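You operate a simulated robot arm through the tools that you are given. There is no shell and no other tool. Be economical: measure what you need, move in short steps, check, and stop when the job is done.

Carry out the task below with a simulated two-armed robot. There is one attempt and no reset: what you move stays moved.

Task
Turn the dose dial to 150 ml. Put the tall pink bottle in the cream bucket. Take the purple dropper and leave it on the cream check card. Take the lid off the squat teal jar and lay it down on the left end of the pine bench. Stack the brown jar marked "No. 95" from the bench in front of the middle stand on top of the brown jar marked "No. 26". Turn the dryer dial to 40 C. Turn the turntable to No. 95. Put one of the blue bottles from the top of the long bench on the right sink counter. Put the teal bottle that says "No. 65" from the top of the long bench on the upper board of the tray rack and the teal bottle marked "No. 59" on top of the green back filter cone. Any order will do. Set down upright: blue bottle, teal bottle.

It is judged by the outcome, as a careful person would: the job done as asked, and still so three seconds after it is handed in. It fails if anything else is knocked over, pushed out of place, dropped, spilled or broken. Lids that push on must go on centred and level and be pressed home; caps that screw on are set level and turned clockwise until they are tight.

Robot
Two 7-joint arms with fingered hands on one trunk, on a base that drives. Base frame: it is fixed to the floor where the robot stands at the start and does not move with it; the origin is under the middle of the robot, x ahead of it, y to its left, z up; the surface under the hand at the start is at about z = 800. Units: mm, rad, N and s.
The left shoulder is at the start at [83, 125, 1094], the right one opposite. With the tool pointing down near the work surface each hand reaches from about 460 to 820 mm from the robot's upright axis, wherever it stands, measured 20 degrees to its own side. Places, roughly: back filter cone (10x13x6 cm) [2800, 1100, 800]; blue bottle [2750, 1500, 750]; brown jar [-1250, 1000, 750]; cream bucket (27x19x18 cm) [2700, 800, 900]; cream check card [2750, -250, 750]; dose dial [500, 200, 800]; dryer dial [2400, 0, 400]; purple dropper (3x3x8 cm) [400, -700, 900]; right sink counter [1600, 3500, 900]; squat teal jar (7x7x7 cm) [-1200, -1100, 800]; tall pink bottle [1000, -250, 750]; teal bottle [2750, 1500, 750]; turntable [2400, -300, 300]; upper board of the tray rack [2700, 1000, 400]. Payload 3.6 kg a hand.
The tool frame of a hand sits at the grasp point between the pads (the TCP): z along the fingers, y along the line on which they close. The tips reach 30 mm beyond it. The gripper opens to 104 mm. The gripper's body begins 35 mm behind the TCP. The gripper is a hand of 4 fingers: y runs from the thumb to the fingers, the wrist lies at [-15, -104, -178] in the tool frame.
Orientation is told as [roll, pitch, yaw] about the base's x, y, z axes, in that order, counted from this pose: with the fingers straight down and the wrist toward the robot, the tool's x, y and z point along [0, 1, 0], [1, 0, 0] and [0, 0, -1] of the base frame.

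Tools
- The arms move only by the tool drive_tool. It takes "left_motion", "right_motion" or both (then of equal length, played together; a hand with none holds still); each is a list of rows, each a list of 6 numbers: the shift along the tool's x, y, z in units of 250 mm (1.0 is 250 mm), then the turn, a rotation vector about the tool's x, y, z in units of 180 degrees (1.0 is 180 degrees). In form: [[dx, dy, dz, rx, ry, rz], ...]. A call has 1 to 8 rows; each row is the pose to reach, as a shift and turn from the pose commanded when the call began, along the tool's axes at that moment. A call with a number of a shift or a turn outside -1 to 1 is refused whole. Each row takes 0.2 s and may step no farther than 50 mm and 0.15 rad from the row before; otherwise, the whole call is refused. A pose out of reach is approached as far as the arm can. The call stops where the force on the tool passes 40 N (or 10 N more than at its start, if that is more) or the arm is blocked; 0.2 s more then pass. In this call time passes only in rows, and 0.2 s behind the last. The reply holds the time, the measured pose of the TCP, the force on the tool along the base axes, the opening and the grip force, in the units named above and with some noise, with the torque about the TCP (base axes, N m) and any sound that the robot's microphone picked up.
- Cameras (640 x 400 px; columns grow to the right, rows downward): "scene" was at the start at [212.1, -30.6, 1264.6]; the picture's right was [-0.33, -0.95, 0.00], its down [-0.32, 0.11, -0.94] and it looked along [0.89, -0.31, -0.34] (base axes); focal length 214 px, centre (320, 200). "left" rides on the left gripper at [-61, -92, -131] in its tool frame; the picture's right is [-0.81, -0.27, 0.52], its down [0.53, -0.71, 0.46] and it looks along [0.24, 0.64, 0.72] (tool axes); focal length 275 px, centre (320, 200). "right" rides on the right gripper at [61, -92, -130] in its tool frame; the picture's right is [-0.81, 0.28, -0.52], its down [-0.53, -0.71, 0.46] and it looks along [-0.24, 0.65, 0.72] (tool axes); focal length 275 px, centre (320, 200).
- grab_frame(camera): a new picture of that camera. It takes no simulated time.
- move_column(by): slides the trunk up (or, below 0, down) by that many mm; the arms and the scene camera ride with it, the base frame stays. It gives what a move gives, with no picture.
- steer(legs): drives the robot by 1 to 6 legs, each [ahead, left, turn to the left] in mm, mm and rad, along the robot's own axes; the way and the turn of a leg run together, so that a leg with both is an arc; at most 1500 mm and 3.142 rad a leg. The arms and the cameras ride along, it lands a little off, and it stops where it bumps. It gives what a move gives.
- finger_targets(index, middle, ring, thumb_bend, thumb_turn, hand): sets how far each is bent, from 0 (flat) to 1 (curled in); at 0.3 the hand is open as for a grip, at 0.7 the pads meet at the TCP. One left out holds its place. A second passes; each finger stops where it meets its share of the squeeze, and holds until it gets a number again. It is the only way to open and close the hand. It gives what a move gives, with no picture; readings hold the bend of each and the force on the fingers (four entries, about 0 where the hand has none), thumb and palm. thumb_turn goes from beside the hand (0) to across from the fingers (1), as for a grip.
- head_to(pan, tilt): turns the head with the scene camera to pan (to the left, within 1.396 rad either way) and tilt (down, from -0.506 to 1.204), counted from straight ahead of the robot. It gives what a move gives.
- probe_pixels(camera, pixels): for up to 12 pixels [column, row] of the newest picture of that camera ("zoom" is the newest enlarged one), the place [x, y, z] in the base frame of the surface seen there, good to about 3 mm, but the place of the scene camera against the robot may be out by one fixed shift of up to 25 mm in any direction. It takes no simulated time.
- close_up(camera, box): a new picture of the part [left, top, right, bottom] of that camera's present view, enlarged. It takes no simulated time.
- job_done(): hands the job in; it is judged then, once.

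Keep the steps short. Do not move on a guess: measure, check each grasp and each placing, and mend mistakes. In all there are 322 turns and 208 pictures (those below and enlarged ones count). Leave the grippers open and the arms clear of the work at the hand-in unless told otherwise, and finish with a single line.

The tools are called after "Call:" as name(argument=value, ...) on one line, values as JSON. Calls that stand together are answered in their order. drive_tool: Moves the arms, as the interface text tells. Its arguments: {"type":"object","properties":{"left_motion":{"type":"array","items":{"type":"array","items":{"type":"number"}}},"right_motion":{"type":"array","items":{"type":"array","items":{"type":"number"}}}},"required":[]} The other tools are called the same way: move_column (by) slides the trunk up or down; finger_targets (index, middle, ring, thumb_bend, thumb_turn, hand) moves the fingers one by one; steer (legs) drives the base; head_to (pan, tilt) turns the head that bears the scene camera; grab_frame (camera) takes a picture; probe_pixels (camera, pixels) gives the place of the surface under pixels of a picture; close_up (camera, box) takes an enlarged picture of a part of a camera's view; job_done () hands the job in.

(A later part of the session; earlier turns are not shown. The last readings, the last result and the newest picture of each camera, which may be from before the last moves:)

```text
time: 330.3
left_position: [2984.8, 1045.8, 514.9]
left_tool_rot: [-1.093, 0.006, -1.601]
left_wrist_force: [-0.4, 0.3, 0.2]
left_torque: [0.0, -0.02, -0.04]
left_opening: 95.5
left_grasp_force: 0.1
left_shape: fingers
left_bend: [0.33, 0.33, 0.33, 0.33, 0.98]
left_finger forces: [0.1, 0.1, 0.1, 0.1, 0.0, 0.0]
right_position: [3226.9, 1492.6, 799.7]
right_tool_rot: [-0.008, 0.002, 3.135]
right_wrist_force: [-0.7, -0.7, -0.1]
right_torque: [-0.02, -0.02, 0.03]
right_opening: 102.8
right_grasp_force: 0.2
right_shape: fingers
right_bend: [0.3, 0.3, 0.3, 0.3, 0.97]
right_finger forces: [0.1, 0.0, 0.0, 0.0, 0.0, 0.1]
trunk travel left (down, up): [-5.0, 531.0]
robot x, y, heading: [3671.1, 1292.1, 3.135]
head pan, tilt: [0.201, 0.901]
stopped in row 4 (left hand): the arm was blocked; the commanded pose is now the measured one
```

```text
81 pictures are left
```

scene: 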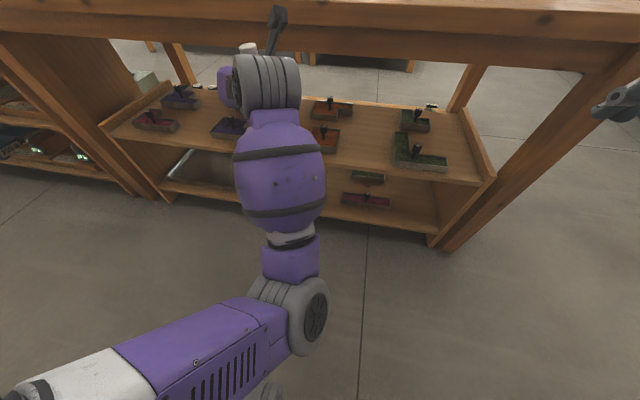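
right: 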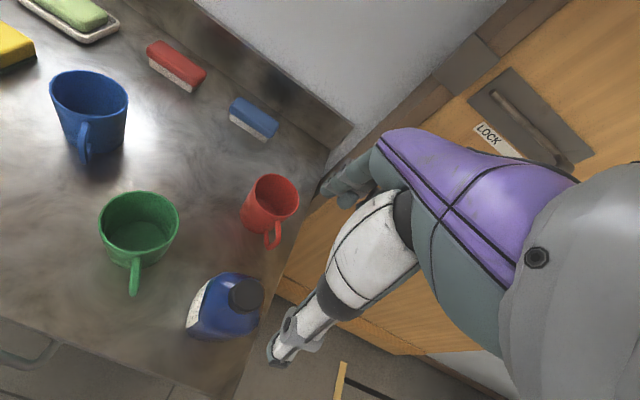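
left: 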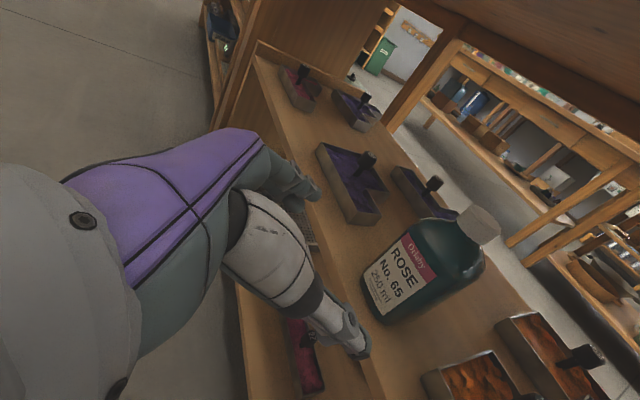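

No. 65 stands on the upper board. I'll back off, raise the column, and turn the left hand back to neutral.

Call:
steer(legs=[[-80, 0, 0]])

Call:
move_column(by=320)

Call:
drive_tool(left_motion=[[0, 0, -0.1, 0.0186, 0.0186, 0.0321], [0, 0, -0.2, 0.0371, 0.0371, 0.0643], [0, 0, -0.3, 0.0557, 0.0557, 0.0964], [0, 0, -0.3, 0.0742, 0.0742, 0.1285], [0, 0, -0.3, 0.0928, 0.0928, 0.1606], [0, 0, -0.3, 0.1113, 0.1113, 0.1928], [0, 0, -0.3, 0.1299, 0.1299, 0.2249]])

Call:
drive_tool(left_motion=[[0, 0, 0, 0.0186, 0.0186, 0.0321], [0, 0, 0, 0.0371, 0.0371, 0.0643], [0, 0, 0, 0.0557, 0.0557, 0.0964], [0, 0, 0, 0.0742, 0.0742, 0.1285], [0, 0, 0, 0.0928, 0.0928, 0.1606], [0, 0, 0, 0.1113, 0.1113, 0.1928], [0, 0, 0, 0.1299, 0.1299, 0.2249]])

```text
time: 331.4
left_position: [3066.7, 1042.7, 516.6]
left_tool_rot: [-1.096, 0.005, -1.601]
left_wrist_force: [-0.5, 0.2, 0.5]
left_torque: [0.01, 0.02, -0.01]
left_opening: 95.4
left_grasp_force: 0.0
left_shape: fingers
left_bend: [0.33, 0.33, 0.33, 0.33, 0.98]
left_finger forces: [0.0, 0.1, 0.0, 0.1, 0.0, 0.1]
right_position: [3307.8, 1491.5, 799.2]
right_tool_rot: [-0.007, 0.001, 3.133]
right_wrist_force: [-0.1, 0.4, 0.0]
right_torque: [0.01, 0.01, -0.03]
right_opening: 102.9
right_grasp_force: 0.0
right_shape: fingers
right_bend: [0.3, 0.3, 0.3, 0.3, 0.97]
right_finger forces: [0.0, 0.0, 0.0, 0.0, 0.0, 0.0]
trunk travel left (down, up): [-5.0, 531.0]
robot x, y, heading: [3748.7, 1288.9, 3.136]
head pan, tilt: [0.201, 0.901]
```

```text
time: 334.5
left_position: [3066.2, 1043.2, 837.1]
left_tool_rot: [-1.095, 0.006, -1.6]
left_wrist_force: [-0.2, -0.2, -0.7]
left_torque: [0.03, 0.0, -0.01]
left_opening: 95.6
left_grasp_force: 0.0
left_shape: fingers
left_bend: [0.33, 0.33, 0.33, 0.33, 0.98]
left_finger forces: [0.0, 0.1, 0.0, 0.0, 0.1, 0.0]
right_position: [3307.8, 1491.5, 1118.5]
right_tool_rot: [-0.006, 0.004, 3.134]
right_wrist_force: [-0.2, 0.6, -0.1]
right_torque: [0.0, 0.03, 0.06]
right_opening: 103.0
right_grasp_force: 0.0
right_shape: fingers
right_bend: [0.3, 0.3, 0.3, 0.3, 0.97]
right_finger forces: [0.1, 0.1, 0.0, 0.0, 0.0, 0.1]
trunk travel left (down, up): [-325.0, 211.0]
robot x, y, heading: [3751.1, 1288.8, 3.136]
head pan, tilt: [0.201, 0.901]
```

```text
time: 336.1
left_position: [3132.7, 1041.6, 870.4]
left_tool_rot: [-0.561, -0.252, -2.379]
left_wrist_force: [0.7, 0.5, 0.2]
left_torque: [-0.03, 0.01, 0.03]
left_opening: 95.6
left_grasp_force: 0.0
left_shape: fingers
left_bend: [0.33, 0.33, 0.33, 0.33, 0.98]
left_finger forces: [0.1, 0.0, 0.1, 0.0, 0.0, 0.0]
right_position: [3307.4, 1491.1, 1119.1]
right_tool_rot: [-0.008, 0.0, 3.135]
right_wrist_force: [0.1, -0.1, 0.5]
right_torque: [0.0, 0.02, -0.02]
right_opening: 102.6
right_grasp_force: 0.0
right_shape: fingers
right_bend: [0.3, 0.3, 0.3, 0.3, 0.97]
right_finger forces: [0.0, 0.1, 0.1, 0.0, 0.0, 0.0]
trunk travel left (down, up): [-325.0, 211.0]
robot x, y, heading: [3751.2, 1290.6, 3.138]
head pan, tilt: [0.201, 0.901]
```

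```text
time: 337.7
left_position: [3132.3, 1041.6, 869.3]
left_tool_rot: [-0.002, -0.044, 3.11]
left_wrist_force: [0.0, 0.3, 0.1]
left_torque: [0.0, -0.01, 0.0]
left_opening: 95.2
left_grasp_force: 0.0
left_shape: fingers
left_bend: [0.33, 0.33, 0.33, 0.33, 0.98]
left_finger forces: [0.0, 0.1, 0.1, 0.0, 0.1, 0.0]
right_position: [3307.2, 1491.0, 1118.9]
right_tool_rot: [-0.007, 0.003, 3.136]
right_wrist_force: [-1.2, 1.3, 0.0]
right_torque: [-0.02, 0.01, 0.01]
right_opening: 102.8
right_grasp_force: 0.0
right_shape: fingers
right_bend: [0.3, 0.3, 0.3, 0.3, 0.97]
right_finger forces: [0.0, 0.0, 0.1, 0.1, 0.0, 0.1]
trunk travel left (down, up): [-325.0, 211.0]
robot x, y, heading: [3751.5, 1291.2, 3.138]
head pan, tilt: [0.201, 0.901]
```

I'll raise and square the left hand, then drive around the bench's left end into the aisle for the shelf dials.

Call:
drive_tool(left_motion=[[0, 0, -0.17, 0.005, 0, -0.003], [0, 0, -0.34, 0.01, 0, -0.006], [0, 0, -0.51, 0.014, 0, -0.009], [0, 0, -0.68, 0.014, 0, -0.009], [0, 0, -0.85, 0.014, 0, -0.009]])

Call:
steer(legs=[[0, -1060, 0], [1300, 0, 0], [800, 0, 0], [0, 0, 3.14], [0, -1400, 0], [0, -870, 0]])

Call:
head_to(pan=-0.2, tilt=0.9)

Call:
grab_frame(camera="scene")

```text
time: 338.9
left_position: [3144.0, 1040.2, 1081.8]
left_tool_rot: [-0.006, -0.002, 3.14]
left_wrist_force: [0.0, 0.2, -0.8]
left_torque: [-0.02, 0.01, -0.01]
left_opening: 95.4
left_grasp_force: 0.0
left_shape: fingers
left_bend: [0.33, 0.33, 0.33, 0.33, 0.98]
left_finger forces: [0.0, 0.1, 0.1, 0.1, 0.1, 0.0]
right_position: [3307.9, 1490.6, 1120.5]
right_tool_rot: [-0.006, 0.001, 3.136]
right_wrist_force: [-0.5, 0.5, -0.4]
right_torque: [-0.01, -0.01, -0.01]
right_opening: 102.7
right_grasp_force: 0.1
right_shape: fingers
right_bend: [0.3, 0.3, 0.3, 0.3, 0.97]
right_finger forces: [0.1, 0.0, 0.1, 0.0, 0.1, 0.0]
trunk travel left (down, up): [-325.0, 211.0]
robot x, y, heading: [3752.8, 1289.9, 3.14]
head pan, tilt: [0.201, 0.901]
```

```text
time: 385.5
left_position: [2256.1, 354.0, 1082.8]
left_tool_rot: [-0.005, -0.003, 0.003]
left_wrist_force: [0.8, 0.6, 0.7]
left_torque: [0.01, 0.02, 0.02]
left_opening: 95.6
left_grasp_force: 0.0
left_shape: fingers
left_bend: [0.33, 0.33, 0.33, 0.33, 0.98]
left_finger forces: [0.0, 0.0, 0.0, 0.0, 0.1, 0.0]
right_position: [2093.2, -97.9, 1119.0]
right_tool_rot: [-0.006, 0.002, -0.005]
right_wrist_force: [-0.7, 0.5, 0.8]
right_torque: [0.0, -0.04, -0.01]
right_opening: 102.9
right_grasp_force: 0.0
right_shape: fingers
right_bend: [0.3, 0.3, 0.3, 0.3, 0.97]
right_finger forces: [0.1, 0.0, 0.0, 0.0, 0.1, 0.0]
trunk travel left (down, up): [-325.0, 211.0]
robot x, y, heading: [1647.1, 102.1, 0.001]
head pan, tilt: [0.201, 0.901]
```

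```text
time: 386.4
left_position: [2256.0, 354.0, 1082.5]
left_tool_rot: [-0.005, -0.005, 0.003]
left_wrist_force: [-0.1, 0.7, 0.1]
left_torque: [0.0, 0.0, 0.0]
left_opening: 95.4
left_grasp_force: 0.1
left_shape: fingers
left_bend: [0.33, 0.33, 0.33, 0.33, 0.98]
left_finger forces: [0.0, 0.0, 0.0, 0.0, 0.1, 0.0]
right_position: [2092.1, -97.7, 1119.8]
right_tool_rot: [-0.007, 0.001, -0.003]
right_wrist_force: [0.5, -0.2, -0.2]
right_torque: [0.03, 0.0, -0.03]
right_opening: 102.7
right_grasp_force: 0.0
right_shape: fingers
right_bend: [0.3, 0.3, 0.3, 0.3, 0.97]
right_finger forces: [0.1, 0.0, 0.0, 0.0, 0.0, 0.1]
trunk travel left (down, up): [-325.0, 211.0]
robot x, y, heading: [1647.9, 101.5, 0.002]
head pan, tilt: [-0.201, 0.901]
```

```text
80 pictures are left
```

scene: 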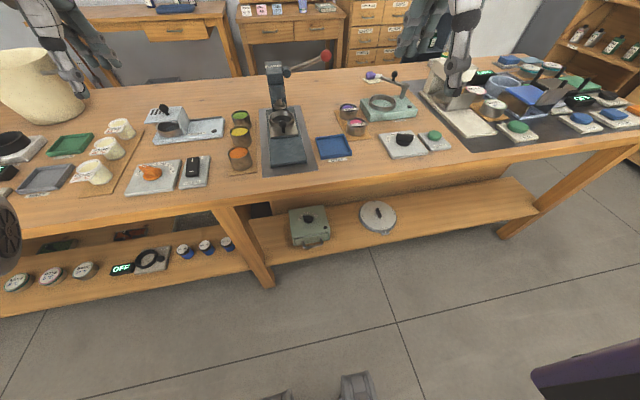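

Dryer at (307,225), turntable at (378,217). I'll zoom and measure both.

Call:
close_up(camera="scene", box=[275, 190, 345, 260])

Call:
close_up(camera="scene", box=[345, 190, 415, 250])

Call:
probe_pixels(camera="scene", pixels=[[307, 217], [296, 212], [326, 211], [302, 240], [378, 212], [378, 228], [362, 215], [396, 215], [420, 215], [330, 195], [330, 170], [335, 250]])

```text
5.71 times, centred on (310, 225) of scene
```

zoom: 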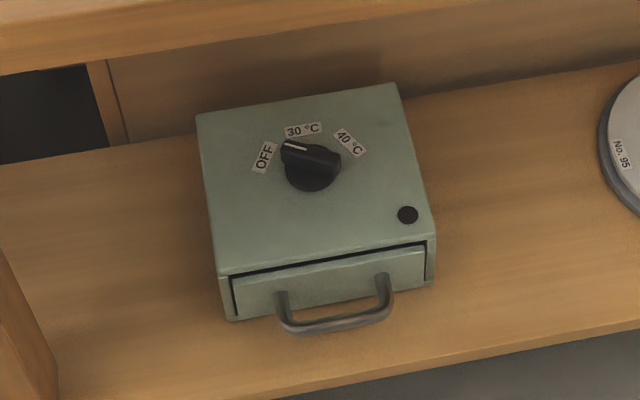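

```text
6.67 times, centred on (380, 220) of scene
```

zoom: 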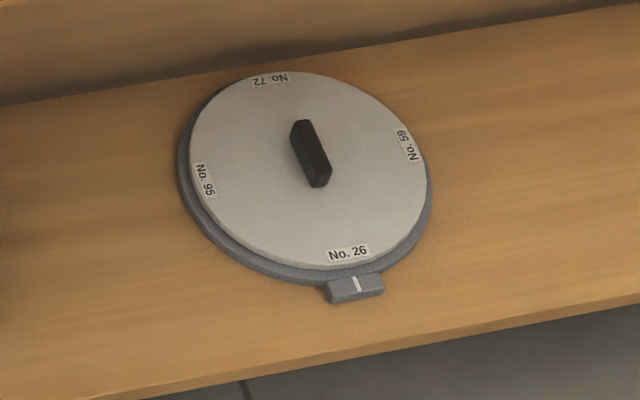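

```text
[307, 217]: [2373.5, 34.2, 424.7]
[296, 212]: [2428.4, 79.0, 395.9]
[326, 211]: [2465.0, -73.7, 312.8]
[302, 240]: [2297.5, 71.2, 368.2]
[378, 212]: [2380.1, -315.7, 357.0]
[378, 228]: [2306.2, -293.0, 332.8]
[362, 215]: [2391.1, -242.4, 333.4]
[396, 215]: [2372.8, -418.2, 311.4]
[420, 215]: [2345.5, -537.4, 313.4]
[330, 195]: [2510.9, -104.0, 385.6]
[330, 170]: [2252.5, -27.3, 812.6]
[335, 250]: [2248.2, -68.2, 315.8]
```

Turntable: No. 26 is at the marker and No. 95 on the left side, so it needs a 90° counter-clockwise turn. Dryer: the pointer is left of 30 and 40 is to its right. I'll back off, shift to y≈-140, and lower the column.

Call:
steer(legs=[[-150, 0, 0], [0, -240, 0]])

Call:
move_column(by=-320)

Call:
head_to(pan=0.0, tilt=0.6)

Call:
grab_frame(camera="scene")

```text
time: 390.1
left_position: [2103.8, 112.3, 1082.3]
left_tool_rot: [-0.005, -0.004, 0.003]
left_wrist_force: [-0.3, -0.3, 1.3]
left_torque: [0.02, 0.01, 0.01]
left_opening: 95.7
left_grasp_force: 0.0
left_shape: fingers
left_bend: [0.33, 0.33, 0.33, 0.33, 0.98]
left_finger forces: [0.0, 0.0, 0.0, 0.0, 0.0, 0.1]
right_position: [1941.8, -338.7, 1119.5]
right_tool_rot: [-0.008, 0.002, -0.002]
right_wrist_force: [-0.9, -0.4, -0.5]
right_torque: [0.02, 0.02, 0.03]
right_opening: 102.7
right_grasp_force: 0.1
right_shape: fingers
right_bend: [0.3, 0.3, 0.3, 0.3, 0.97]
right_finger forces: [0.1, 0.1, 0.0, 0.0, 0.0, 0.0]
trunk travel left (down, up): [-325.0, 211.0]
robot x, y, heading: [1496.0, -138.5, 0.002]
head pan, tilt: [-0.201, 0.901]
```

```text
time: 393.3
left_position: [2104.1, 111.6, 761.9]
left_tool_rot: [-0.006, -0.003, 0.004]
left_wrist_force: [-0.2, -0.3, 1.3]
left_torque: [-0.01, 0.02, 0.02]
left_opening: 95.4
left_grasp_force: 0.2
left_shape: fingers
left_bend: [0.33, 0.33, 0.33, 0.33, 0.98]
left_finger forces: [0.1, 0.0, 0.0, 0.0, 0.0, 0.0]
right_position: [1941.9, -338.0, 799.9]
right_tool_rot: [-0.006, 0.002, -0.001]
right_wrist_force: [-0.3, -0.2, 0.2]
right_torque: [0.0, -0.01, 0.01]
right_opening: 102.8
right_grasp_force: 0.0
right_shape: fingers
right_bend: [0.3, 0.3, 0.3, 0.3, 0.97]
right_finger forces: [0.0, 0.0, 0.1, 0.0, 0.0, 0.1]
trunk travel left (down, up): [-5.0, 531.0]
robot x, y, heading: [1493.3, -142.4, 0.001]
head pan, tilt: [-0.201, 0.901]
```

```text
time: 394.1
left_position: [2105.1, 113.1, 762.3]
left_tool_rot: [-0.006, -0.005, 0.004]
left_wrist_force: [-0.4, 0.1, -0.4]
left_torque: [0.0, 0.02, -0.03]
left_opening: 95.5
left_grasp_force: 0.2
left_shape: fingers
left_bend: [0.33, 0.33, 0.33, 0.33, 0.98]
left_finger forces: [0.1, 0.0, 0.0, 0.0, 0.0, 0.0]
right_position: [1941.6, -338.9, 799.8]
right_tool_rot: [-0.007, 0.001, -0.001]
right_wrist_force: [-0.4, 0.2, 0.5]
right_torque: [-0.01, -0.01, 0.0]
right_opening: 103.0
right_grasp_force: 0.0
right_shape: fingers
right_bend: [0.3, 0.3, 0.3, 0.3, 0.97]
right_finger forces: [0.0, 0.1, 0.0, 0.1, 0.1, 0.0]
trunk travel left (down, up): [-5.0, 531.0]
robot x, y, heading: [1497.6, -138.7, -0.004]
head pan, tilt: [0.0, 0.6]
```

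```text
77 pictures are left
```

scene: 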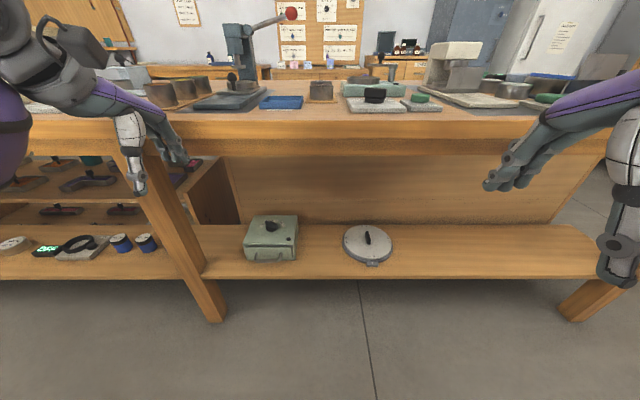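

I'll lower the left hand to z≈500 in front of the shelf and look with its camera.

Call:
drive_tool(left_motion=[[-0.03, 0, 0.17, 0, 0, 0], [-0.06, 0, 0.34, 0, 0, 0], [-0.09, 0, 0.51, 0, 0, 0], [-0.12, 0, 0.68, 0, 0, 0], [-0.15, 0, 0.85, 0, 0, 0], [-0.18, 0, 1.0, 0, 0, 0]])

Call:
grab_frame(camera="left")

Call:
probe_pixels(camera="scene", pixels=[[300, 140], [300, 150], [300, 155], [350, 118], [420, 152], [271, 225], [368, 235]])

```text
time: 395.5
left_position: [2106.6, 67.2, 513.5]
left_tool_rot: [-0.004, -0.003, 0.003]
left_wrist_force: [-0.6, 0.1, -0.8]
left_torque: [0.01, -0.02, -0.03]
left_opening: 95.7
left_grasp_force: 0.0
left_shape: fingers
left_bend: [0.33, 0.33, 0.33, 0.33, 0.98]
left_finger forces: [0.1, 0.0, 0.1, 0.0, 0.0, 0.0]
right_position: [1942.5, -339.3, 799.2]
right_tool_rot: [-0.006, 0.002, -0.002]
right_wrist_force: [0.7, -0.2, 0.0]
right_torque: [-0.02, 0.0, 0.0]
right_opening: 102.9
right_grasp_force: 0.1
right_shape: fingers
right_bend: [0.3, 0.3, 0.3, 0.3, 0.97]
right_finger forces: [0.0, 0.0, 0.1, 0.0, 0.1, 0.1]
trunk travel left (down, up): [-5.0, 531.0]
robot x, y, heading: [1495.9, -138.1, 0.0]
head pan, tilt: [0.0, 0.6]
```

```text
76 pictures are left
```

left: 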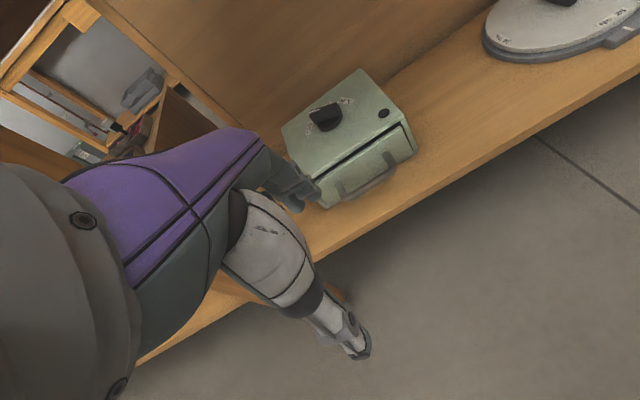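

```text
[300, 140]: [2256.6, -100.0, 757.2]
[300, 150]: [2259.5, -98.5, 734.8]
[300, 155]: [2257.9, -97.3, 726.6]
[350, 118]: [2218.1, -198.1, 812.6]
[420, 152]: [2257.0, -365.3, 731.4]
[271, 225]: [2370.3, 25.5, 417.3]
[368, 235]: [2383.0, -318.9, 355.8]
```

The pose holds well. I'll zoom on the dryer dial from the hand camera and measure.

Call:
close_up(camera="left", box=[270, 60, 430, 180])

Call:
probe_pixels(camera="zoom", pixels=[[200, 200], [230, 220], [215, 190], [270, 165], [180, 215], [245, 240], [448, 215], [350, 60], [60, 270], [330, 250]])

```text
3.33 times, centred on (350, 120) of left
```

zoom: 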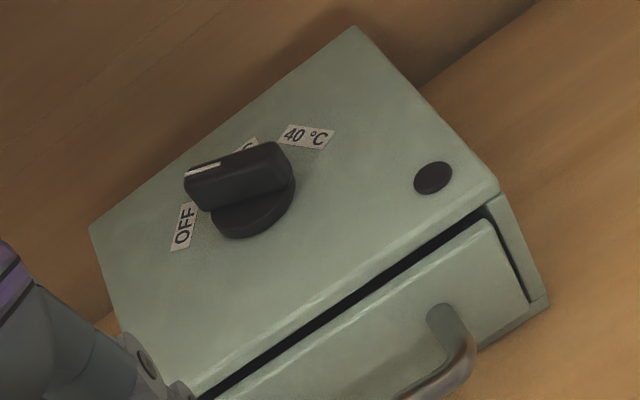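

```text
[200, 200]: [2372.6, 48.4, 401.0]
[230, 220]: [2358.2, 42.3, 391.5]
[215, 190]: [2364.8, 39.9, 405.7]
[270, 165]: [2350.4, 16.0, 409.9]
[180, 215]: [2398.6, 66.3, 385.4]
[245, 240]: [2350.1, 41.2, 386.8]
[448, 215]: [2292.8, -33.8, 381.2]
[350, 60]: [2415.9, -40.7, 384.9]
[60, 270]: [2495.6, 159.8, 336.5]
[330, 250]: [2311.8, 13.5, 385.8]
```

Call:
probe_pixels(camera="zoom", pixels=[[193, 172], [215, 166], [240, 159], [265, 150], [283, 150], [185, 190], [283, 182], [250, 225], [183, 226], [247, 147], [300, 143], [320, 130]])

```text
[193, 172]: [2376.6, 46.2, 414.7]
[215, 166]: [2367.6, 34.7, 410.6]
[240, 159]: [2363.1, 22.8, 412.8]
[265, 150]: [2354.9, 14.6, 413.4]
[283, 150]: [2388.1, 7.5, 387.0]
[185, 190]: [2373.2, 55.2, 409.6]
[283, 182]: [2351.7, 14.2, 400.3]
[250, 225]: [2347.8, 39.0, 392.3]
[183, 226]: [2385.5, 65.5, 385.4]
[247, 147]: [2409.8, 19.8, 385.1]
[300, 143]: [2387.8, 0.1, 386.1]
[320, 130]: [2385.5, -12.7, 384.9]
```

The pointer is at OFF, about 56°, and 40 °C at about -57°. Knob centre (2364,29.5), panel z≈385. I'll yaw the left hand +50°, lower to z≈470, then drive in under the bench.

Call:
drive_tool(left_motion=[[0, 0, 0.03, 0, 0, -0.046], [0, 0, 0.06, 0, 0, -0.092], [0, 0, 0.09, 0, 0, -0.138], [0, 0, 0.12, 0, 0, -0.184], [0, 0, 0.15, 0, 0, -0.23], [0, 0, 0.174, 0, 0, -0.278]])

Call:
steer(legs=[[130, -38, 0]])

Call:
grab_frame(camera="scene")

```text
time: 396.9
left_position: [2106.3, 66.7, 468.8]
left_tool_rot: [-0.005, 0.001, 0.879]
left_wrist_force: [-0.5, 0.5, 0.0]
left_torque: [-0.05, 0.01, -0.01]
left_opening: 95.4
left_grasp_force: 0.0
left_shape: fingers
left_bend: [0.33, 0.33, 0.33, 0.33, 0.98]
left_finger forces: [0.0, 0.0, 0.0, 0.0, 0.0, 0.0]
right_position: [1942.6, -338.0, 800.1]
right_tool_rot: [-0.008, 0.001, -0.003]
right_wrist_force: [-0.4, 0.0, -0.3]
right_torque: [0.02, 0.0, 0.02]
right_opening: 102.7
right_grasp_force: 0.1
right_shape: fingers
right_bend: [0.3, 0.3, 0.3, 0.3, 0.97]
right_finger forces: [0.1, 0.0, 0.0, 0.0, 0.0, 0.0]
trunk travel left (down, up): [-5.0, 531.0]
robot x, y, heading: [1496.7, -138.4, -0.001]
head pan, tilt: [0.0, 0.6]
```

```text
time: 398.2
left_position: [2233.7, 28.3, 467.4]
left_tool_rot: [-0.007, 0.0, 0.877]
left_wrist_force: [0.0, 0.3, 0.0]
left_torque: [-0.01, 0.01, -0.04]
left_opening: 95.9
left_grasp_force: 0.1
left_shape: fingers
left_bend: [0.33, 0.33, 0.33, 0.33, 0.98]
left_finger forces: [0.0, 0.1, 0.0, 0.0, 0.1, 0.0]
right_position: [2069.1, -375.9, 799.3]
right_tool_rot: [-0.006, 0.002, 0.0]
right_wrist_force: [0.2, 0.4, 1.1]
right_torque: [0.04, 0.0, 0.01]
right_opening: 103.1
right_grasp_force: 0.0
right_shape: fingers
right_bend: [0.3, 0.3, 0.3, 0.3, 0.97]
right_finger forces: [0.0, 0.1, 0.0, 0.0, 0.0, 0.0]
trunk travel left (down, up): [-5.0, 531.0]
robot x, y, heading: [1623.5, -178.4, -0.002]
head pan, tilt: [0.0, 0.6]
```

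```text
74 pictures are left
```

scene: 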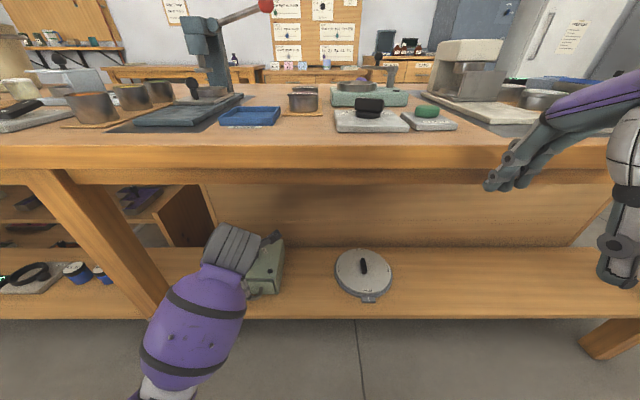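

The forearm comes from below, so the apron isn't in the way. I'll lift the right hand clear of the bench and go on forward 130 mm.

Call:
drive_tool(right_motion=[[0, 0, -0.17, 0, 0, 0], [0, 0, -0.34, 0, 0, 0], [0, 0, -0.51, 0, 0, 0], [0, 0, -0.68, 0, 0, 0], [0, 0, -0.85, 0, 0, 0]])

Call:
steer(legs=[[130, 0, 0]])

Call:
grab_frame(camera="left")

```text
time: 399.4
left_position: [2233.1, 28.8, 468.2]
left_tool_rot: [-0.005, 0.001, 0.876]
left_wrist_force: [0.0, 0.4, -0.3]
left_torque: [0.02, 0.01, 0.01]
left_opening: 95.5
left_grasp_force: 0.0
left_shape: fingers
left_bend: [0.33, 0.33, 0.33, 0.33, 0.98]
left_finger forces: [0.0, 0.0, 0.1, 0.0, 0.0, 0.0]
right_position: [2069.2, -374.0, 1012.1]
right_tool_rot: [-0.006, 0.003, -0.002]
right_wrist_force: [-0.2, -0.1, -0.6]
right_torque: [-0.01, -0.02, -0.03]
right_opening: 103.2
right_grasp_force: 0.1
right_shape: fingers
right_bend: [0.3, 0.3, 0.3, 0.3, 0.97]
right_finger forces: [0.0, 0.0, 0.0, 0.0, 0.1, 0.0]
trunk travel left (down, up): [-5.0, 531.0]
robot x, y, heading: [1625.9, -181.4, -0.007]
head pan, tilt: [0.0, 0.6]
```

```text
time: 400.6
left_position: [2362.9, 28.9, 468.3]
left_tool_rot: [-0.005, 0.002, 0.876]
left_wrist_force: [-0.2, 0.2, 0.3]
left_torque: [0.02, -0.02, 0.0]
left_opening: 95.3
left_grasp_force: 0.1
left_shape: fingers
left_bend: [0.33, 0.33, 0.33, 0.33, 0.98]
left_finger forces: [0.0, 0.0, 0.0, 0.0, 0.0, 0.0]
right_position: [2199.5, -374.7, 1010.1]
right_tool_rot: [-0.006, 0.003, -0.002]
right_wrist_force: [-0.6, 0.4, 0.3]
right_torque: [0.05, 0.04, -0.04]
right_opening: 102.8
right_grasp_force: 0.1
right_shape: fingers
right_bend: [0.3, 0.3, 0.3, 0.3, 0.97]
right_finger forces: [0.0, 0.0, 0.1, 0.0, 0.1, 0.1]
trunk travel left (down, up): [-5.0, 531.0]
robot x, y, heading: [1756.0, -174.8, -0.003]
head pan, tilt: [0.0, 0.6]
```

```text
73 pictures are left
```

left: 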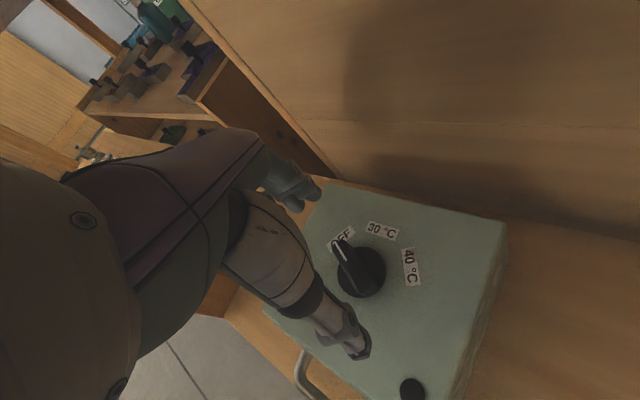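

Good view. I'll refine the centre and angles.

Call:
probe_pixels(camera="left", pixels=[[341, 250], [348, 262], [355, 276], [360, 288], [337, 243], [366, 270], [345, 235], [383, 230], [411, 267], [375, 290]])

```text
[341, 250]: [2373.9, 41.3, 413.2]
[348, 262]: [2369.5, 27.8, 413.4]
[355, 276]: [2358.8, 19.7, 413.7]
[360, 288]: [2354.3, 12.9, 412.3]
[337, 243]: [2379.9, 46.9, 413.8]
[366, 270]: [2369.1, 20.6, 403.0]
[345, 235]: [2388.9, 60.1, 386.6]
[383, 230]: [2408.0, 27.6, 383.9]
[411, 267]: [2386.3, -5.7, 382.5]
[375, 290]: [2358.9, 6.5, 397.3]
```

Centre (2367,27), needs about 111° clockwise. I'll descend, grip and turn 57° first.

Call:
drive_tool(left_motion=[[-0.016, 0.006, 0.08, 0, 0, 0], [-0.016, 0.006, 0.168, 0, 0, 0]])

Call:
finger_targets(hand="left", index=0.75, middle=0.75, ring=0.75, thumb_bend=0.75)

Call:
drive_tool(left_motion=[[0, 0, 0, 0, 0, 0.045], [0, 0, 0, 0, 0, 0.09], [0, 0, 0, 0, 0, 0.135], [0, 0, 0, 0, 0, 0.18], [0, 0, 0, 0, 0, 0.225], [0, 0, 0, 0, 0, 0.27], [0, 0, 0, 0, 0, 0.315]])

```text
time: 401.2
left_position: [2367.5, 26.2, 426.2]
left_tool_rot: [-0.003, 0.001, 0.876]
left_wrist_force: [0.5, -0.3, 0.1]
left_torque: [0.03, -0.02, 0.01]
left_opening: 95.3
left_grasp_force: 0.1
left_shape: fingers
left_bend: [0.33, 0.33, 0.33, 0.33, 0.98]
left_finger forces: [0.0, 0.0, 0.1, 0.0, 0.1, 0.0]
right_position: [2200.4, -375.4, 1010.8]
right_tool_rot: [-0.007, 0.001, -0.003]
right_wrist_force: [0.5, 0.3, -0.1]
right_torque: [-0.04, 0.01, -0.02]
right_opening: 102.9
right_grasp_force: 0.1
right_shape: fingers
right_bend: [0.3, 0.3, 0.3, 0.3, 0.97]
right_finger forces: [0.1, 0.0, 0.1, 0.1, 0.1, 0.0]
trunk travel left (down, up): [-5.0, 531.0]
robot x, y, heading: [1751.9, -174.7, -0.002]
head pan, tilt: [0.0, 0.6]
```

```text
time: 402.2
left_position: [2368.4, 25.9, 426.5]
left_tool_rot: [-0.006, 0.002, 0.876]
left_wrist_force: [8.8, -2.4, -0.9]
left_torque: [0.02, -0.28, -0.16]
left_opening: 17.3
left_grasp_force: 15.3
left_shape: fingers
left_bend: [0.74, 0.55, 0.75, 0.59, 0.98]
left_finger forces: [11.6, 8.6, 0.0, 0.0, 8.7, 0.0]
right_position: [2198.7, -375.2, 1011.2]
right_tool_rot: [-0.007, 0.005, -0.003]
right_wrist_force: [0.6, -0.3, 0.4]
right_torque: [-0.01, -0.02, 0.02]
right_opening: 102.6
right_grasp_force: 0.0
right_shape: fingers
right_bend: [0.3, 0.3, 0.3, 0.3, 0.97]
right_finger forces: [0.1, 0.0, 0.0, 0.0, 0.0, 0.1]
trunk travel left (down, up): [-5.0, 531.0]
robot x, y, heading: [1753.3, -179.0, 0.0]
head pan, tilt: [0.0, 0.6]
```

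```text
time: 403.9
left_position: [2366.8, 25.9, 427.2]
left_tool_rot: [-0.006, -0.002, -0.115]
left_wrist_force: [-5.1, -4.3, -0.6]
left_torque: [-0.1, 0.13, 0.09]
left_opening: 17.2
left_grasp_force: 15.4
left_shape: fingers
left_bend: [0.74, 0.56, 0.75, 0.59, 0.96]
left_finger forces: [11.1, 7.3, 0.1, 0.1, 11.6, 0.1]
right_position: [2199.3, -375.1, 1011.2]
right_tool_rot: [-0.006, 0.003, -0.001]
right_wrist_force: [-0.1, 0.5, -0.1]
right_torque: [-0.02, 0.03, -0.01]
right_opening: 102.8
right_grasp_force: 0.1
right_shape: fingers
right_bend: [0.3, 0.3, 0.3, 0.3, 0.97]
right_finger forces: [0.0, 0.1, 0.1, 0.0, 0.0, 0.0]
trunk travel left (down, up): [-5.0, 531.0]
robot x, y, heading: [1752.6, -179.1, -0.0]
head pan, tilt: [0.0, 0.6]
```

No slip is apparent. I'll turn on another 52°.

Call:
drive_tool(left_motion=[[0, 0, 0, 0, 0, 0.045], [0, 0, 0, 0, 0, 0.09], [0, 0, 0, 0, 0, 0.135], [0, 0, 0, 0, 0, 0.18], [0, 0, 0, 0, 0, 0.225], [0, 0, 0, 0, 0, 0.27], [0, 0, 0, 0, 0, 0.29]])

Call:
grab_frame(camera="left")

```text
time: 405.4
left_position: [2366.3, 27.9, 426.0]
left_tool_rot: [-0.002, -0.006, -1.026]
left_wrist_force: [-19.4, -4.7, 1.0]
left_torque: [-0.1, 0.49, 0.09]
left_opening: 17.3
left_grasp_force: 19.0
left_shape: fingers
left_bend: [0.74, 0.58, 0.75, 0.59, 0.94]
left_finger forces: [19.0, 6.3, 0.1, 0.1, 12.7, 0.0]
right_position: [2198.0, -373.9, 1011.0]
right_tool_rot: [-0.006, 0.001, -0.002]
right_wrist_force: [0.3, 0.0, -0.4]
right_torque: [-0.02, -0.03, 0.02]
right_opening: 102.7
right_grasp_force: 0.2
right_shape: fingers
right_bend: [0.3, 0.3, 0.3, 0.3, 0.97]
right_finger forces: [0.1, 0.1, 0.0, 0.1, 0.0, 0.0]
trunk travel left (down, up): [-5.0, 531.0]
robot x, y, heading: [1754.0, -174.5, -0.003]
head pan, tilt: [0.0, 0.6]
```

```text
72 pictures are left
```

left: 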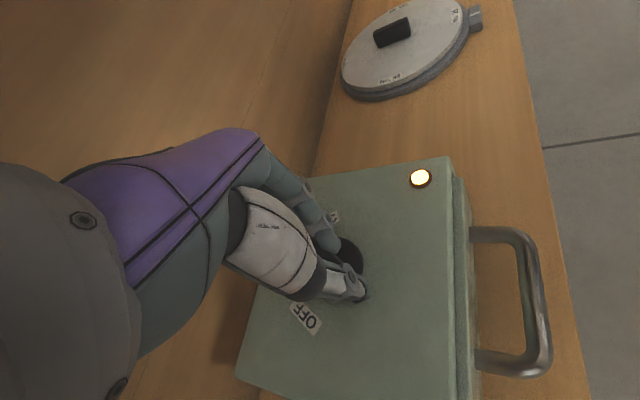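

The dryer's lamp has lit. I'll release and rise 45 mm to read the pointer.

Call:
finger_targets(hand="left", index=0.3, middle=0.3, ring=0.3, thumb_bend=0.3)

Call:
drive_tool(left_motion=[[0, 0, -0.08, 0, 0, 0], [0, 0, -0.17, 0, 0, 0], [0, 0, -0.22, 0, 0, 0]])

Call:
close_up(camera="left", box=[240, 180, 440, 320])

```text
time: 406.4
left_position: [2368.1, 26.3, 426.5]
left_tool_rot: [0.0, -0.007, -1.025]
left_wrist_force: [0.6, -0.6, 0.0]
left_torque: [-0.01, 0.0, -0.02]
left_opening: 102.8
left_grasp_force: 0.1
left_shape: fingers
left_bend: [0.3, 0.3, 0.3, 0.3, 0.97]
left_finger forces: [0.1, 0.0, 0.0, 0.1, 0.1, 0.0]
right_position: [2199.8, -375.7, 1012.4]
right_tool_rot: [-0.007, 0.002, -0.001]
right_wrist_force: [0.7, 0.0, 0.4]
right_torque: [-0.02, 0.01, 0.02]
right_opening: 102.9
right_grasp_force: 0.0
right_shape: fingers
right_bend: [0.3, 0.3, 0.3, 0.3, 0.97]
right_finger forces: [0.1, 0.1, 0.0, 0.0, 0.0, 0.0]
trunk travel left (down, up): [-5.0, 531.0]
robot x, y, heading: [1751.0, -177.3, 0.002]
head pan, tilt: [0.0, 0.6]
```

```text
time: 407.2
left_position: [2367.2, 28.5, 482.5]
left_tool_rot: [0.002, -0.006, -1.022]
left_wrist_force: [-0.7, 0.3, 0.0]
left_torque: [0.02, 0.01, 0.01]
left_opening: 102.7
left_grasp_force: 0.1
left_shape: fingers
left_bend: [0.3, 0.3, 0.3, 0.3, 0.97]
left_finger forces: [0.0, 0.0, 0.1, 0.0, 0.0, 0.0]
right_position: [2200.4, -375.9, 1011.7]
right_tool_rot: [-0.007, 0.003, -0.002]
right_wrist_force: [-0.7, 0.4, 0.0]
right_torque: [0.0, 0.02, 0.03]
right_opening: 102.9
right_grasp_force: 0.1
right_shape: fingers
right_bend: [0.3, 0.3, 0.3, 0.3, 0.97]
right_finger forces: [0.0, 0.1, 0.0, 0.0, 0.0, 0.0]
trunk travel left (down, up): [-5.0, 531.0]
robot x, y, heading: [1758.2, -181.8, -0.003]
head pan, tilt: [0.0, 0.6]
```

```text
2.86 times, centred on (340, 250) of left
```

zoom: 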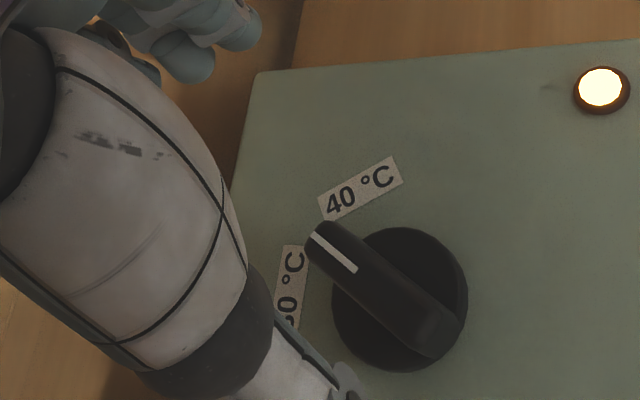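

Call:
probe_pixels(camera="zoom", pixels=[[318, 236], [335, 253], [355, 270], [385, 297], [410, 320], [440, 345], [360, 188], [292, 270], [425, 260], [345, 310]])

```text
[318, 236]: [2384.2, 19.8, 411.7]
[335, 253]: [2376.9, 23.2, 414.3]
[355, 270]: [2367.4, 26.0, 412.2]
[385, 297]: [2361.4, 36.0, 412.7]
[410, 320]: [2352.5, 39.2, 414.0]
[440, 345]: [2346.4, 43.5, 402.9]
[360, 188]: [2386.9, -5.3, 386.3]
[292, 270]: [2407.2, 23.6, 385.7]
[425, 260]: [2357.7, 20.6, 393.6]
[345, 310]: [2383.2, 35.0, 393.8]
```

The pointer is at about -31° and 40 is at about -58°. I'll turn the hand back 28°, regrip and turn 30°.

Call:
drive_tool(left_motion=[[0, 0, 0, 0, 0, -0.045], [0, 0, 0, 0, 0, -0.09], [0, 0, 0, 0, 0, -0.135], [0, 0, 0.11, 0, 0, -0.16], [0, 0, 0.22, 0, 0, -0.16]])

Call:
finger_targets(hand="left", index=0.78, middle=0.78, ring=0.78, thumb_bend=0.78)

Call:
drive_tool(left_motion=[[0, 0, 0, 0, 0, 0.045], [0, 0, 0, 0, 0, 0.09], [0, 0, 0, 0, 0, 0.135], [0, 0, 0, 0, 0, 0.165]])

Call:
finger_targets(hand="left", index=0.3, middle=0.3, ring=0.3, thumb_bend=0.3)

Call:
drive_tool(left_motion=[[0, 0, -0.08, 0, 0, 0], [0, 0, -0.17, 0, 0, 0], [0, 0, -0.22, 0, 0, 0]])

Call:
close_up(camera="left", box=[240, 180, 440, 320])

```text
time: 408.4
left_position: [2368.9, 27.6, 426.6]
left_tool_rot: [-0.001, -0.006, -0.52]
left_wrist_force: [0.3, 0.8, -1.0]
left_torque: [-0.04, -0.03, -0.02]
left_opening: 102.8
left_grasp_force: 0.0
left_shape: fingers
left_bend: [0.3, 0.3, 0.3, 0.3, 0.97]
left_finger forces: [0.0, 0.0, 0.0, 0.0, 0.1, 0.0]
right_position: [2200.3, -374.8, 1011.9]
right_tool_rot: [-0.008, 0.003, -0.002]
right_wrist_force: [-0.3, 1.2, 0.8]
right_torque: [0.02, 0.0, -0.02]
right_opening: 102.8
right_grasp_force: 0.0
right_shape: fingers
right_bend: [0.3, 0.3, 0.3, 0.3, 0.97]
right_finger forces: [0.0, 0.1, 0.0, 0.0, 0.0, 0.0]
trunk travel left (down, up): [-5.0, 531.0]
robot x, y, heading: [1752.9, -180.5, -0.001]
head pan, tilt: [0.0, 0.6]
```

```text
time: 409.4
left_position: [2368.5, 28.0, 426.7]
left_tool_rot: [0.0, -0.006, -0.52]
left_wrist_force: [4.4, 5.2, -3.7]
left_torque: [0.1, -0.13, -0.01]
left_opening: 42.6
left_grasp_force: 14.9
left_shape: fingers
left_bend: [0.56, 0.64, 0.78, 0.55, 0.97]
left_finger forces: [8.9, 7.9, 0.1, 0.0, 12.6, 0.1]
right_position: [2200.9, -374.4, 1010.6]
right_tool_rot: [-0.007, 0.002, -0.001]
right_wrist_force: [-0.7, 0.2, 0.4]
right_torque: [-0.05, 0.02, -0.06]
right_opening: 102.9
right_grasp_force: 0.1
right_shape: fingers
right_bend: [0.3, 0.3, 0.3, 0.3, 0.97]
right_finger forces: [0.1, 0.1, 0.0, 0.0, 0.0, 0.1]
trunk travel left (down, up): [-5.0, 531.0]
robot x, y, heading: [1756.3, -182.2, -0.008]
head pan, tilt: [0.0, 0.6]
```

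```text
time: 410.4
left_position: [2368.2, 27.6, 427.1]
left_tool_rot: [0.003, -0.007, -1.04]
left_wrist_force: [7.5, 4.8, -2.7]
left_torque: [0.11, -0.14, 0.12]
left_opening: 42.6
left_grasp_force: 15.3
left_shape: fingers
left_bend: [0.56, 0.65, 0.78, 0.55, 0.96]
left_finger forces: [7.9, 10.4, 0.1, 0.1, 12.5, 0.1]
right_position: [2200.9, -374.4, 1011.0]
right_tool_rot: [-0.008, 0.002, -0.001]
right_wrist_force: [0.9, -0.2, 0.3]
right_torque: [-0.01, -0.02, 0.01]
right_opening: 102.8
right_grasp_force: 0.1
right_shape: fingers
right_bend: [0.3, 0.3, 0.3, 0.3, 0.97]
right_finger forces: [0.0, 0.0, 0.0, 0.0, 0.0, 0.0]
trunk travel left (down, up): [-5.0, 531.0]
robot x, y, heading: [1754.8, -173.4, 0.001]
head pan, tilt: [0.0, 0.6]
```

```text
time: 411.4
left_position: [2367.5, 26.6, 427.8]
left_tool_rot: [0.0, -0.007, -1.04]
left_wrist_force: [0.0, 0.1, -0.3]
left_torque: [-0.01, -0.02, -0.02]
left_opening: 102.6
left_grasp_force: 0.1
left_shape: fingers
left_bend: [0.3, 0.3, 0.3, 0.3, 0.97]
left_finger forces: [0.0, 0.1, 0.0, 0.0, 0.1, 0.0]
right_position: [2199.5, -374.4, 1010.7]
right_tool_rot: [-0.008, 0.003, -0.002]
right_wrist_force: [-0.1, 0.1, 0.0]
right_torque: [0.0, -0.01, 0.01]
right_opening: 102.8
right_grasp_force: 0.1
right_shape: fingers
right_bend: [0.3, 0.3, 0.3, 0.3, 0.97]
right_finger forces: [0.0, 0.0, 0.0, 0.0, 0.0, 0.0]
trunk travel left (down, up): [-5.0, 531.0]
robot x, y, heading: [1755.7, -177.8, 0.0]
head pan, tilt: [0.0, 0.6]
```

```text
time: 412.2
left_position: [2367.3, 27.0, 481.4]
left_tool_rot: [0.0, -0.007, -1.04]
left_wrist_force: [-0.2, -0.3, -0.1]
left_torque: [-0.04, -0.01, 0.01]
left_opening: 103.0
left_grasp_force: 0.1
left_shape: fingers
left_bend: [0.3, 0.3, 0.3, 0.3, 0.97]
left_finger forces: [0.1, 0.0, 0.1, 0.0, 0.0, 0.0]
right_position: [2198.7, -374.0, 1011.2]
right_tool_rot: [-0.008, 0.002, -0.002]
right_wrist_force: [-0.2, 0.9, -0.3]
right_torque: [-0.02, 0.03, -0.01]
right_opening: 102.9
right_grasp_force: 0.0
right_shape: fingers
right_bend: [0.3, 0.3, 0.3, 0.3, 0.97]
right_finger forces: [0.0, 0.0, 0.1, 0.1, 0.0, 0.0]
trunk travel left (down, up): [-5.0, 531.0]
robot x, y, heading: [1754.6, -173.9, -0.0]
head pan, tilt: [0.0, 0.6]
```

```text
2.86 times, centred on (340, 250) of left
```

zoom: 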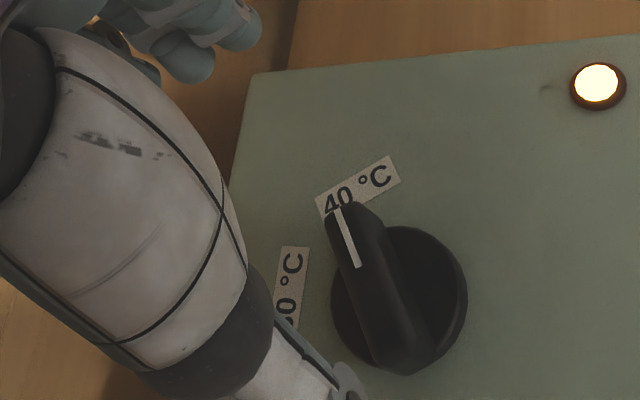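

Call:
probe_pixels(camera="zoom", pixels=[[341, 214], [348, 235], [356, 258], [370, 290], [382, 320], [395, 350], [360, 188], [320, 205], [398, 170]])

```text
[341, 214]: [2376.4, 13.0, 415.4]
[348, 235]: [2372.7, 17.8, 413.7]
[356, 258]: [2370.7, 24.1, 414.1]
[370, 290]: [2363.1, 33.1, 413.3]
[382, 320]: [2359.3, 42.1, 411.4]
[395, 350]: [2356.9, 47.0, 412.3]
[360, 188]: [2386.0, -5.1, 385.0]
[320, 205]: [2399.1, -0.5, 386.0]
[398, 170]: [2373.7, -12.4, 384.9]
```

The pointer is at -60°, right on 40 °C. The same hand can turn the turntable, so I'll slide the robot right to bring the left hand over it.

Call:
steer(legs=[[0, -338, 0]])

Call:
grab_frame(camera="left")

```text
time: 415.8
left_position: [2366.5, -312.9, 481.3]
left_tool_rot: [0.001, -0.006, -1.039]
left_wrist_force: [0.1, -0.1, 0.4]
left_torque: [-0.03, 0.0, -0.03]
left_opening: 102.7
left_grasp_force: 0.1
left_shape: fingers
left_bend: [0.3, 0.3, 0.3, 0.3, 0.97]
left_finger forces: [0.1, 0.0, 0.1, 0.0, 0.0, 0.0]
right_position: [2200.6, -714.4, 1011.5]
right_tool_rot: [-0.007, 0.003, -0.001]
right_wrist_force: [0.2, 0.8, 0.0]
right_torque: [0.05, 0.0, -0.04]
right_opening: 102.9
right_grasp_force: 0.1
right_shape: fingers
right_bend: [0.3, 0.3, 0.3, 0.3, 0.97]
right_finger forces: [0.0, 0.1, 0.0, 0.0, 0.0, 0.0]
trunk travel left (down, up): [-5.0, 531.0]
robot x, y, heading: [1750.1, -517.8, -0.002]
head pan, tilt: [0.0, 0.6]
```

```text
69 pictures are left
```

left: 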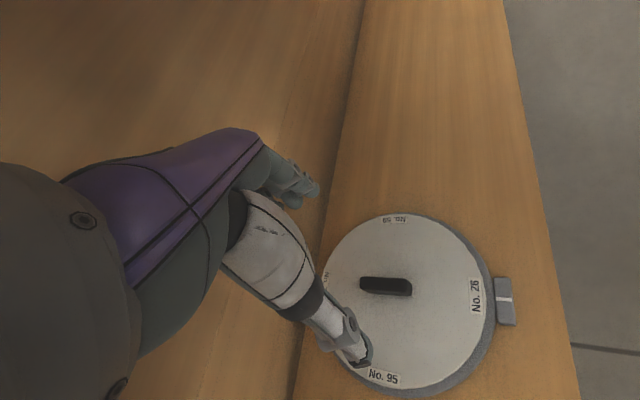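

I'll measure the bar, labels and marker.

Call:
probe_pixels(camera="left", pixels=[[366, 282], [386, 284], [407, 286], [384, 376], [476, 297], [504, 298], [393, 219], [440, 250], [365, 293], [386, 296], [430, 330]])

Call:
close_up(camera="left", box=[310, 200, 530, 400])

```text
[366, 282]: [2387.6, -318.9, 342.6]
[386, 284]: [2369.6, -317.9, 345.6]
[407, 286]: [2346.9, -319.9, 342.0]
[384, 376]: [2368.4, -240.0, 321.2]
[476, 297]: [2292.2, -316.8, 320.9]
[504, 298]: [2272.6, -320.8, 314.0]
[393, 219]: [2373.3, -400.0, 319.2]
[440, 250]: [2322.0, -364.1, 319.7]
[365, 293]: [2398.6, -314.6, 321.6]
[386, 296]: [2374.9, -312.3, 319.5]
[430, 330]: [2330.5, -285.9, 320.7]
```

```text
2.00 times, centred on (420, 300) of left
```

zoom: 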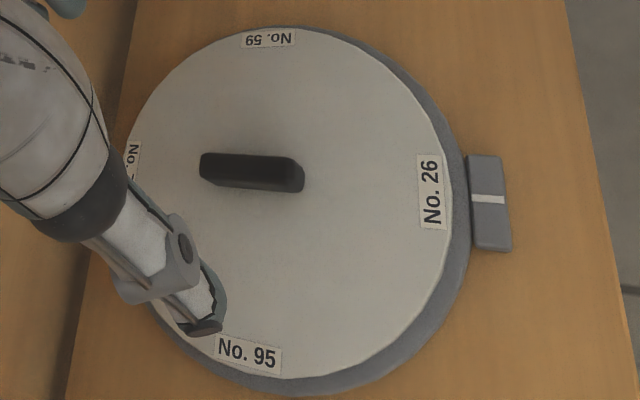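

The disc centre is (2369,-319). The marker is at 180° and No. 95 at 90°, so exactly 90° counter-clockwise. I'll descend and grip the bar.

Call:
drive_tool(left_motion=[[-0.005, 0.025, 0.15, 0, 0, 0], [-0.005, 0.025, 0.3, 0, 0, 0], [-0.005, 0.025, 0.42, 0, 0, 0], [-0.005, 0.025, 0.498, 0, 0, 0]])

Call:
finger_targets(hand="left", index=0.75, middle=0.75, ring=0.75, thumb_bend=0.75)

Call:
grab_frame(camera="left")

```text
time: 416.8
left_position: [2368.1, -319.3, 356.5]
left_tool_rot: [0.0, -0.005, -1.041]
left_wrist_force: [0.2, 0.2, 0.5]
left_torque: [0.0, 0.0, 0.04]
left_opening: 102.9
left_grasp_force: 0.0
left_shape: fingers
left_bend: [0.3, 0.3, 0.3, 0.3, 0.97]
left_finger forces: [0.1, 0.0, 0.0, 0.1, 0.0, 0.0]
right_position: [2199.7, -714.3, 1010.7]
right_tool_rot: [-0.008, 0.001, 0.001]
right_wrist_force: [0.3, -0.1, -0.4]
right_torque: [-0.05, 0.01, -0.01]
right_opening: 102.9
right_grasp_force: 0.0
right_shape: fingers
right_bend: [0.3, 0.3, 0.3, 0.3, 0.97]
right_finger forces: [0.0, 0.0, 0.0, 0.0, 0.0, 0.0]
trunk travel left (down, up): [-5.0, 531.0]
robot x, y, heading: [1753.5, -514.1, 0.001]
head pan, tilt: [0.0, 0.6]
```

```text
time: 417.8
left_position: [2369.4, -320.0, 356.3]
left_tool_rot: [0.0, -0.005, -1.041]
left_wrist_force: [9.8, -10.5, -8.0]
left_torque: [-0.21, -0.16, -0.42]
left_opening: 11.7
left_grasp_force: 17.3
left_shape: fingers
left_bend: [0.72, 0.61, 0.65, 0.65, 0.98]
left_finger forces: [6.8, 9.2, 8.8, 0.1, 10.4, 0.0]
right_position: [2201.4, -714.5, 1010.9]
right_tool_rot: [-0.008, 0.004, -0.002]
right_wrist_force: [0.0, 1.1, -0.3]
right_torque: [0.0, 0.03, -0.01]
right_opening: 102.8
right_grasp_force: 0.2
right_shape: fingers
right_bend: [0.3, 0.3, 0.3, 0.3, 0.97]
right_finger forces: [0.0, 0.1, 0.1, 0.0, 0.0, 0.0]
trunk travel left (down, up): [-5.0, 531.0]
robot x, y, heading: [1752.1, -519.4, -0.005]
head pan, tilt: [0.0, 0.6]
```

```text
67 pictures are left
```

left: 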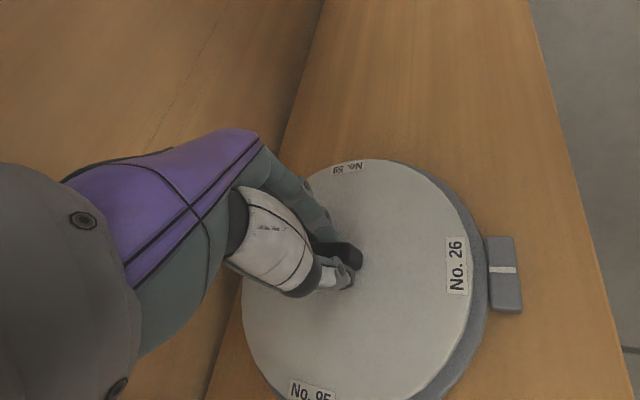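

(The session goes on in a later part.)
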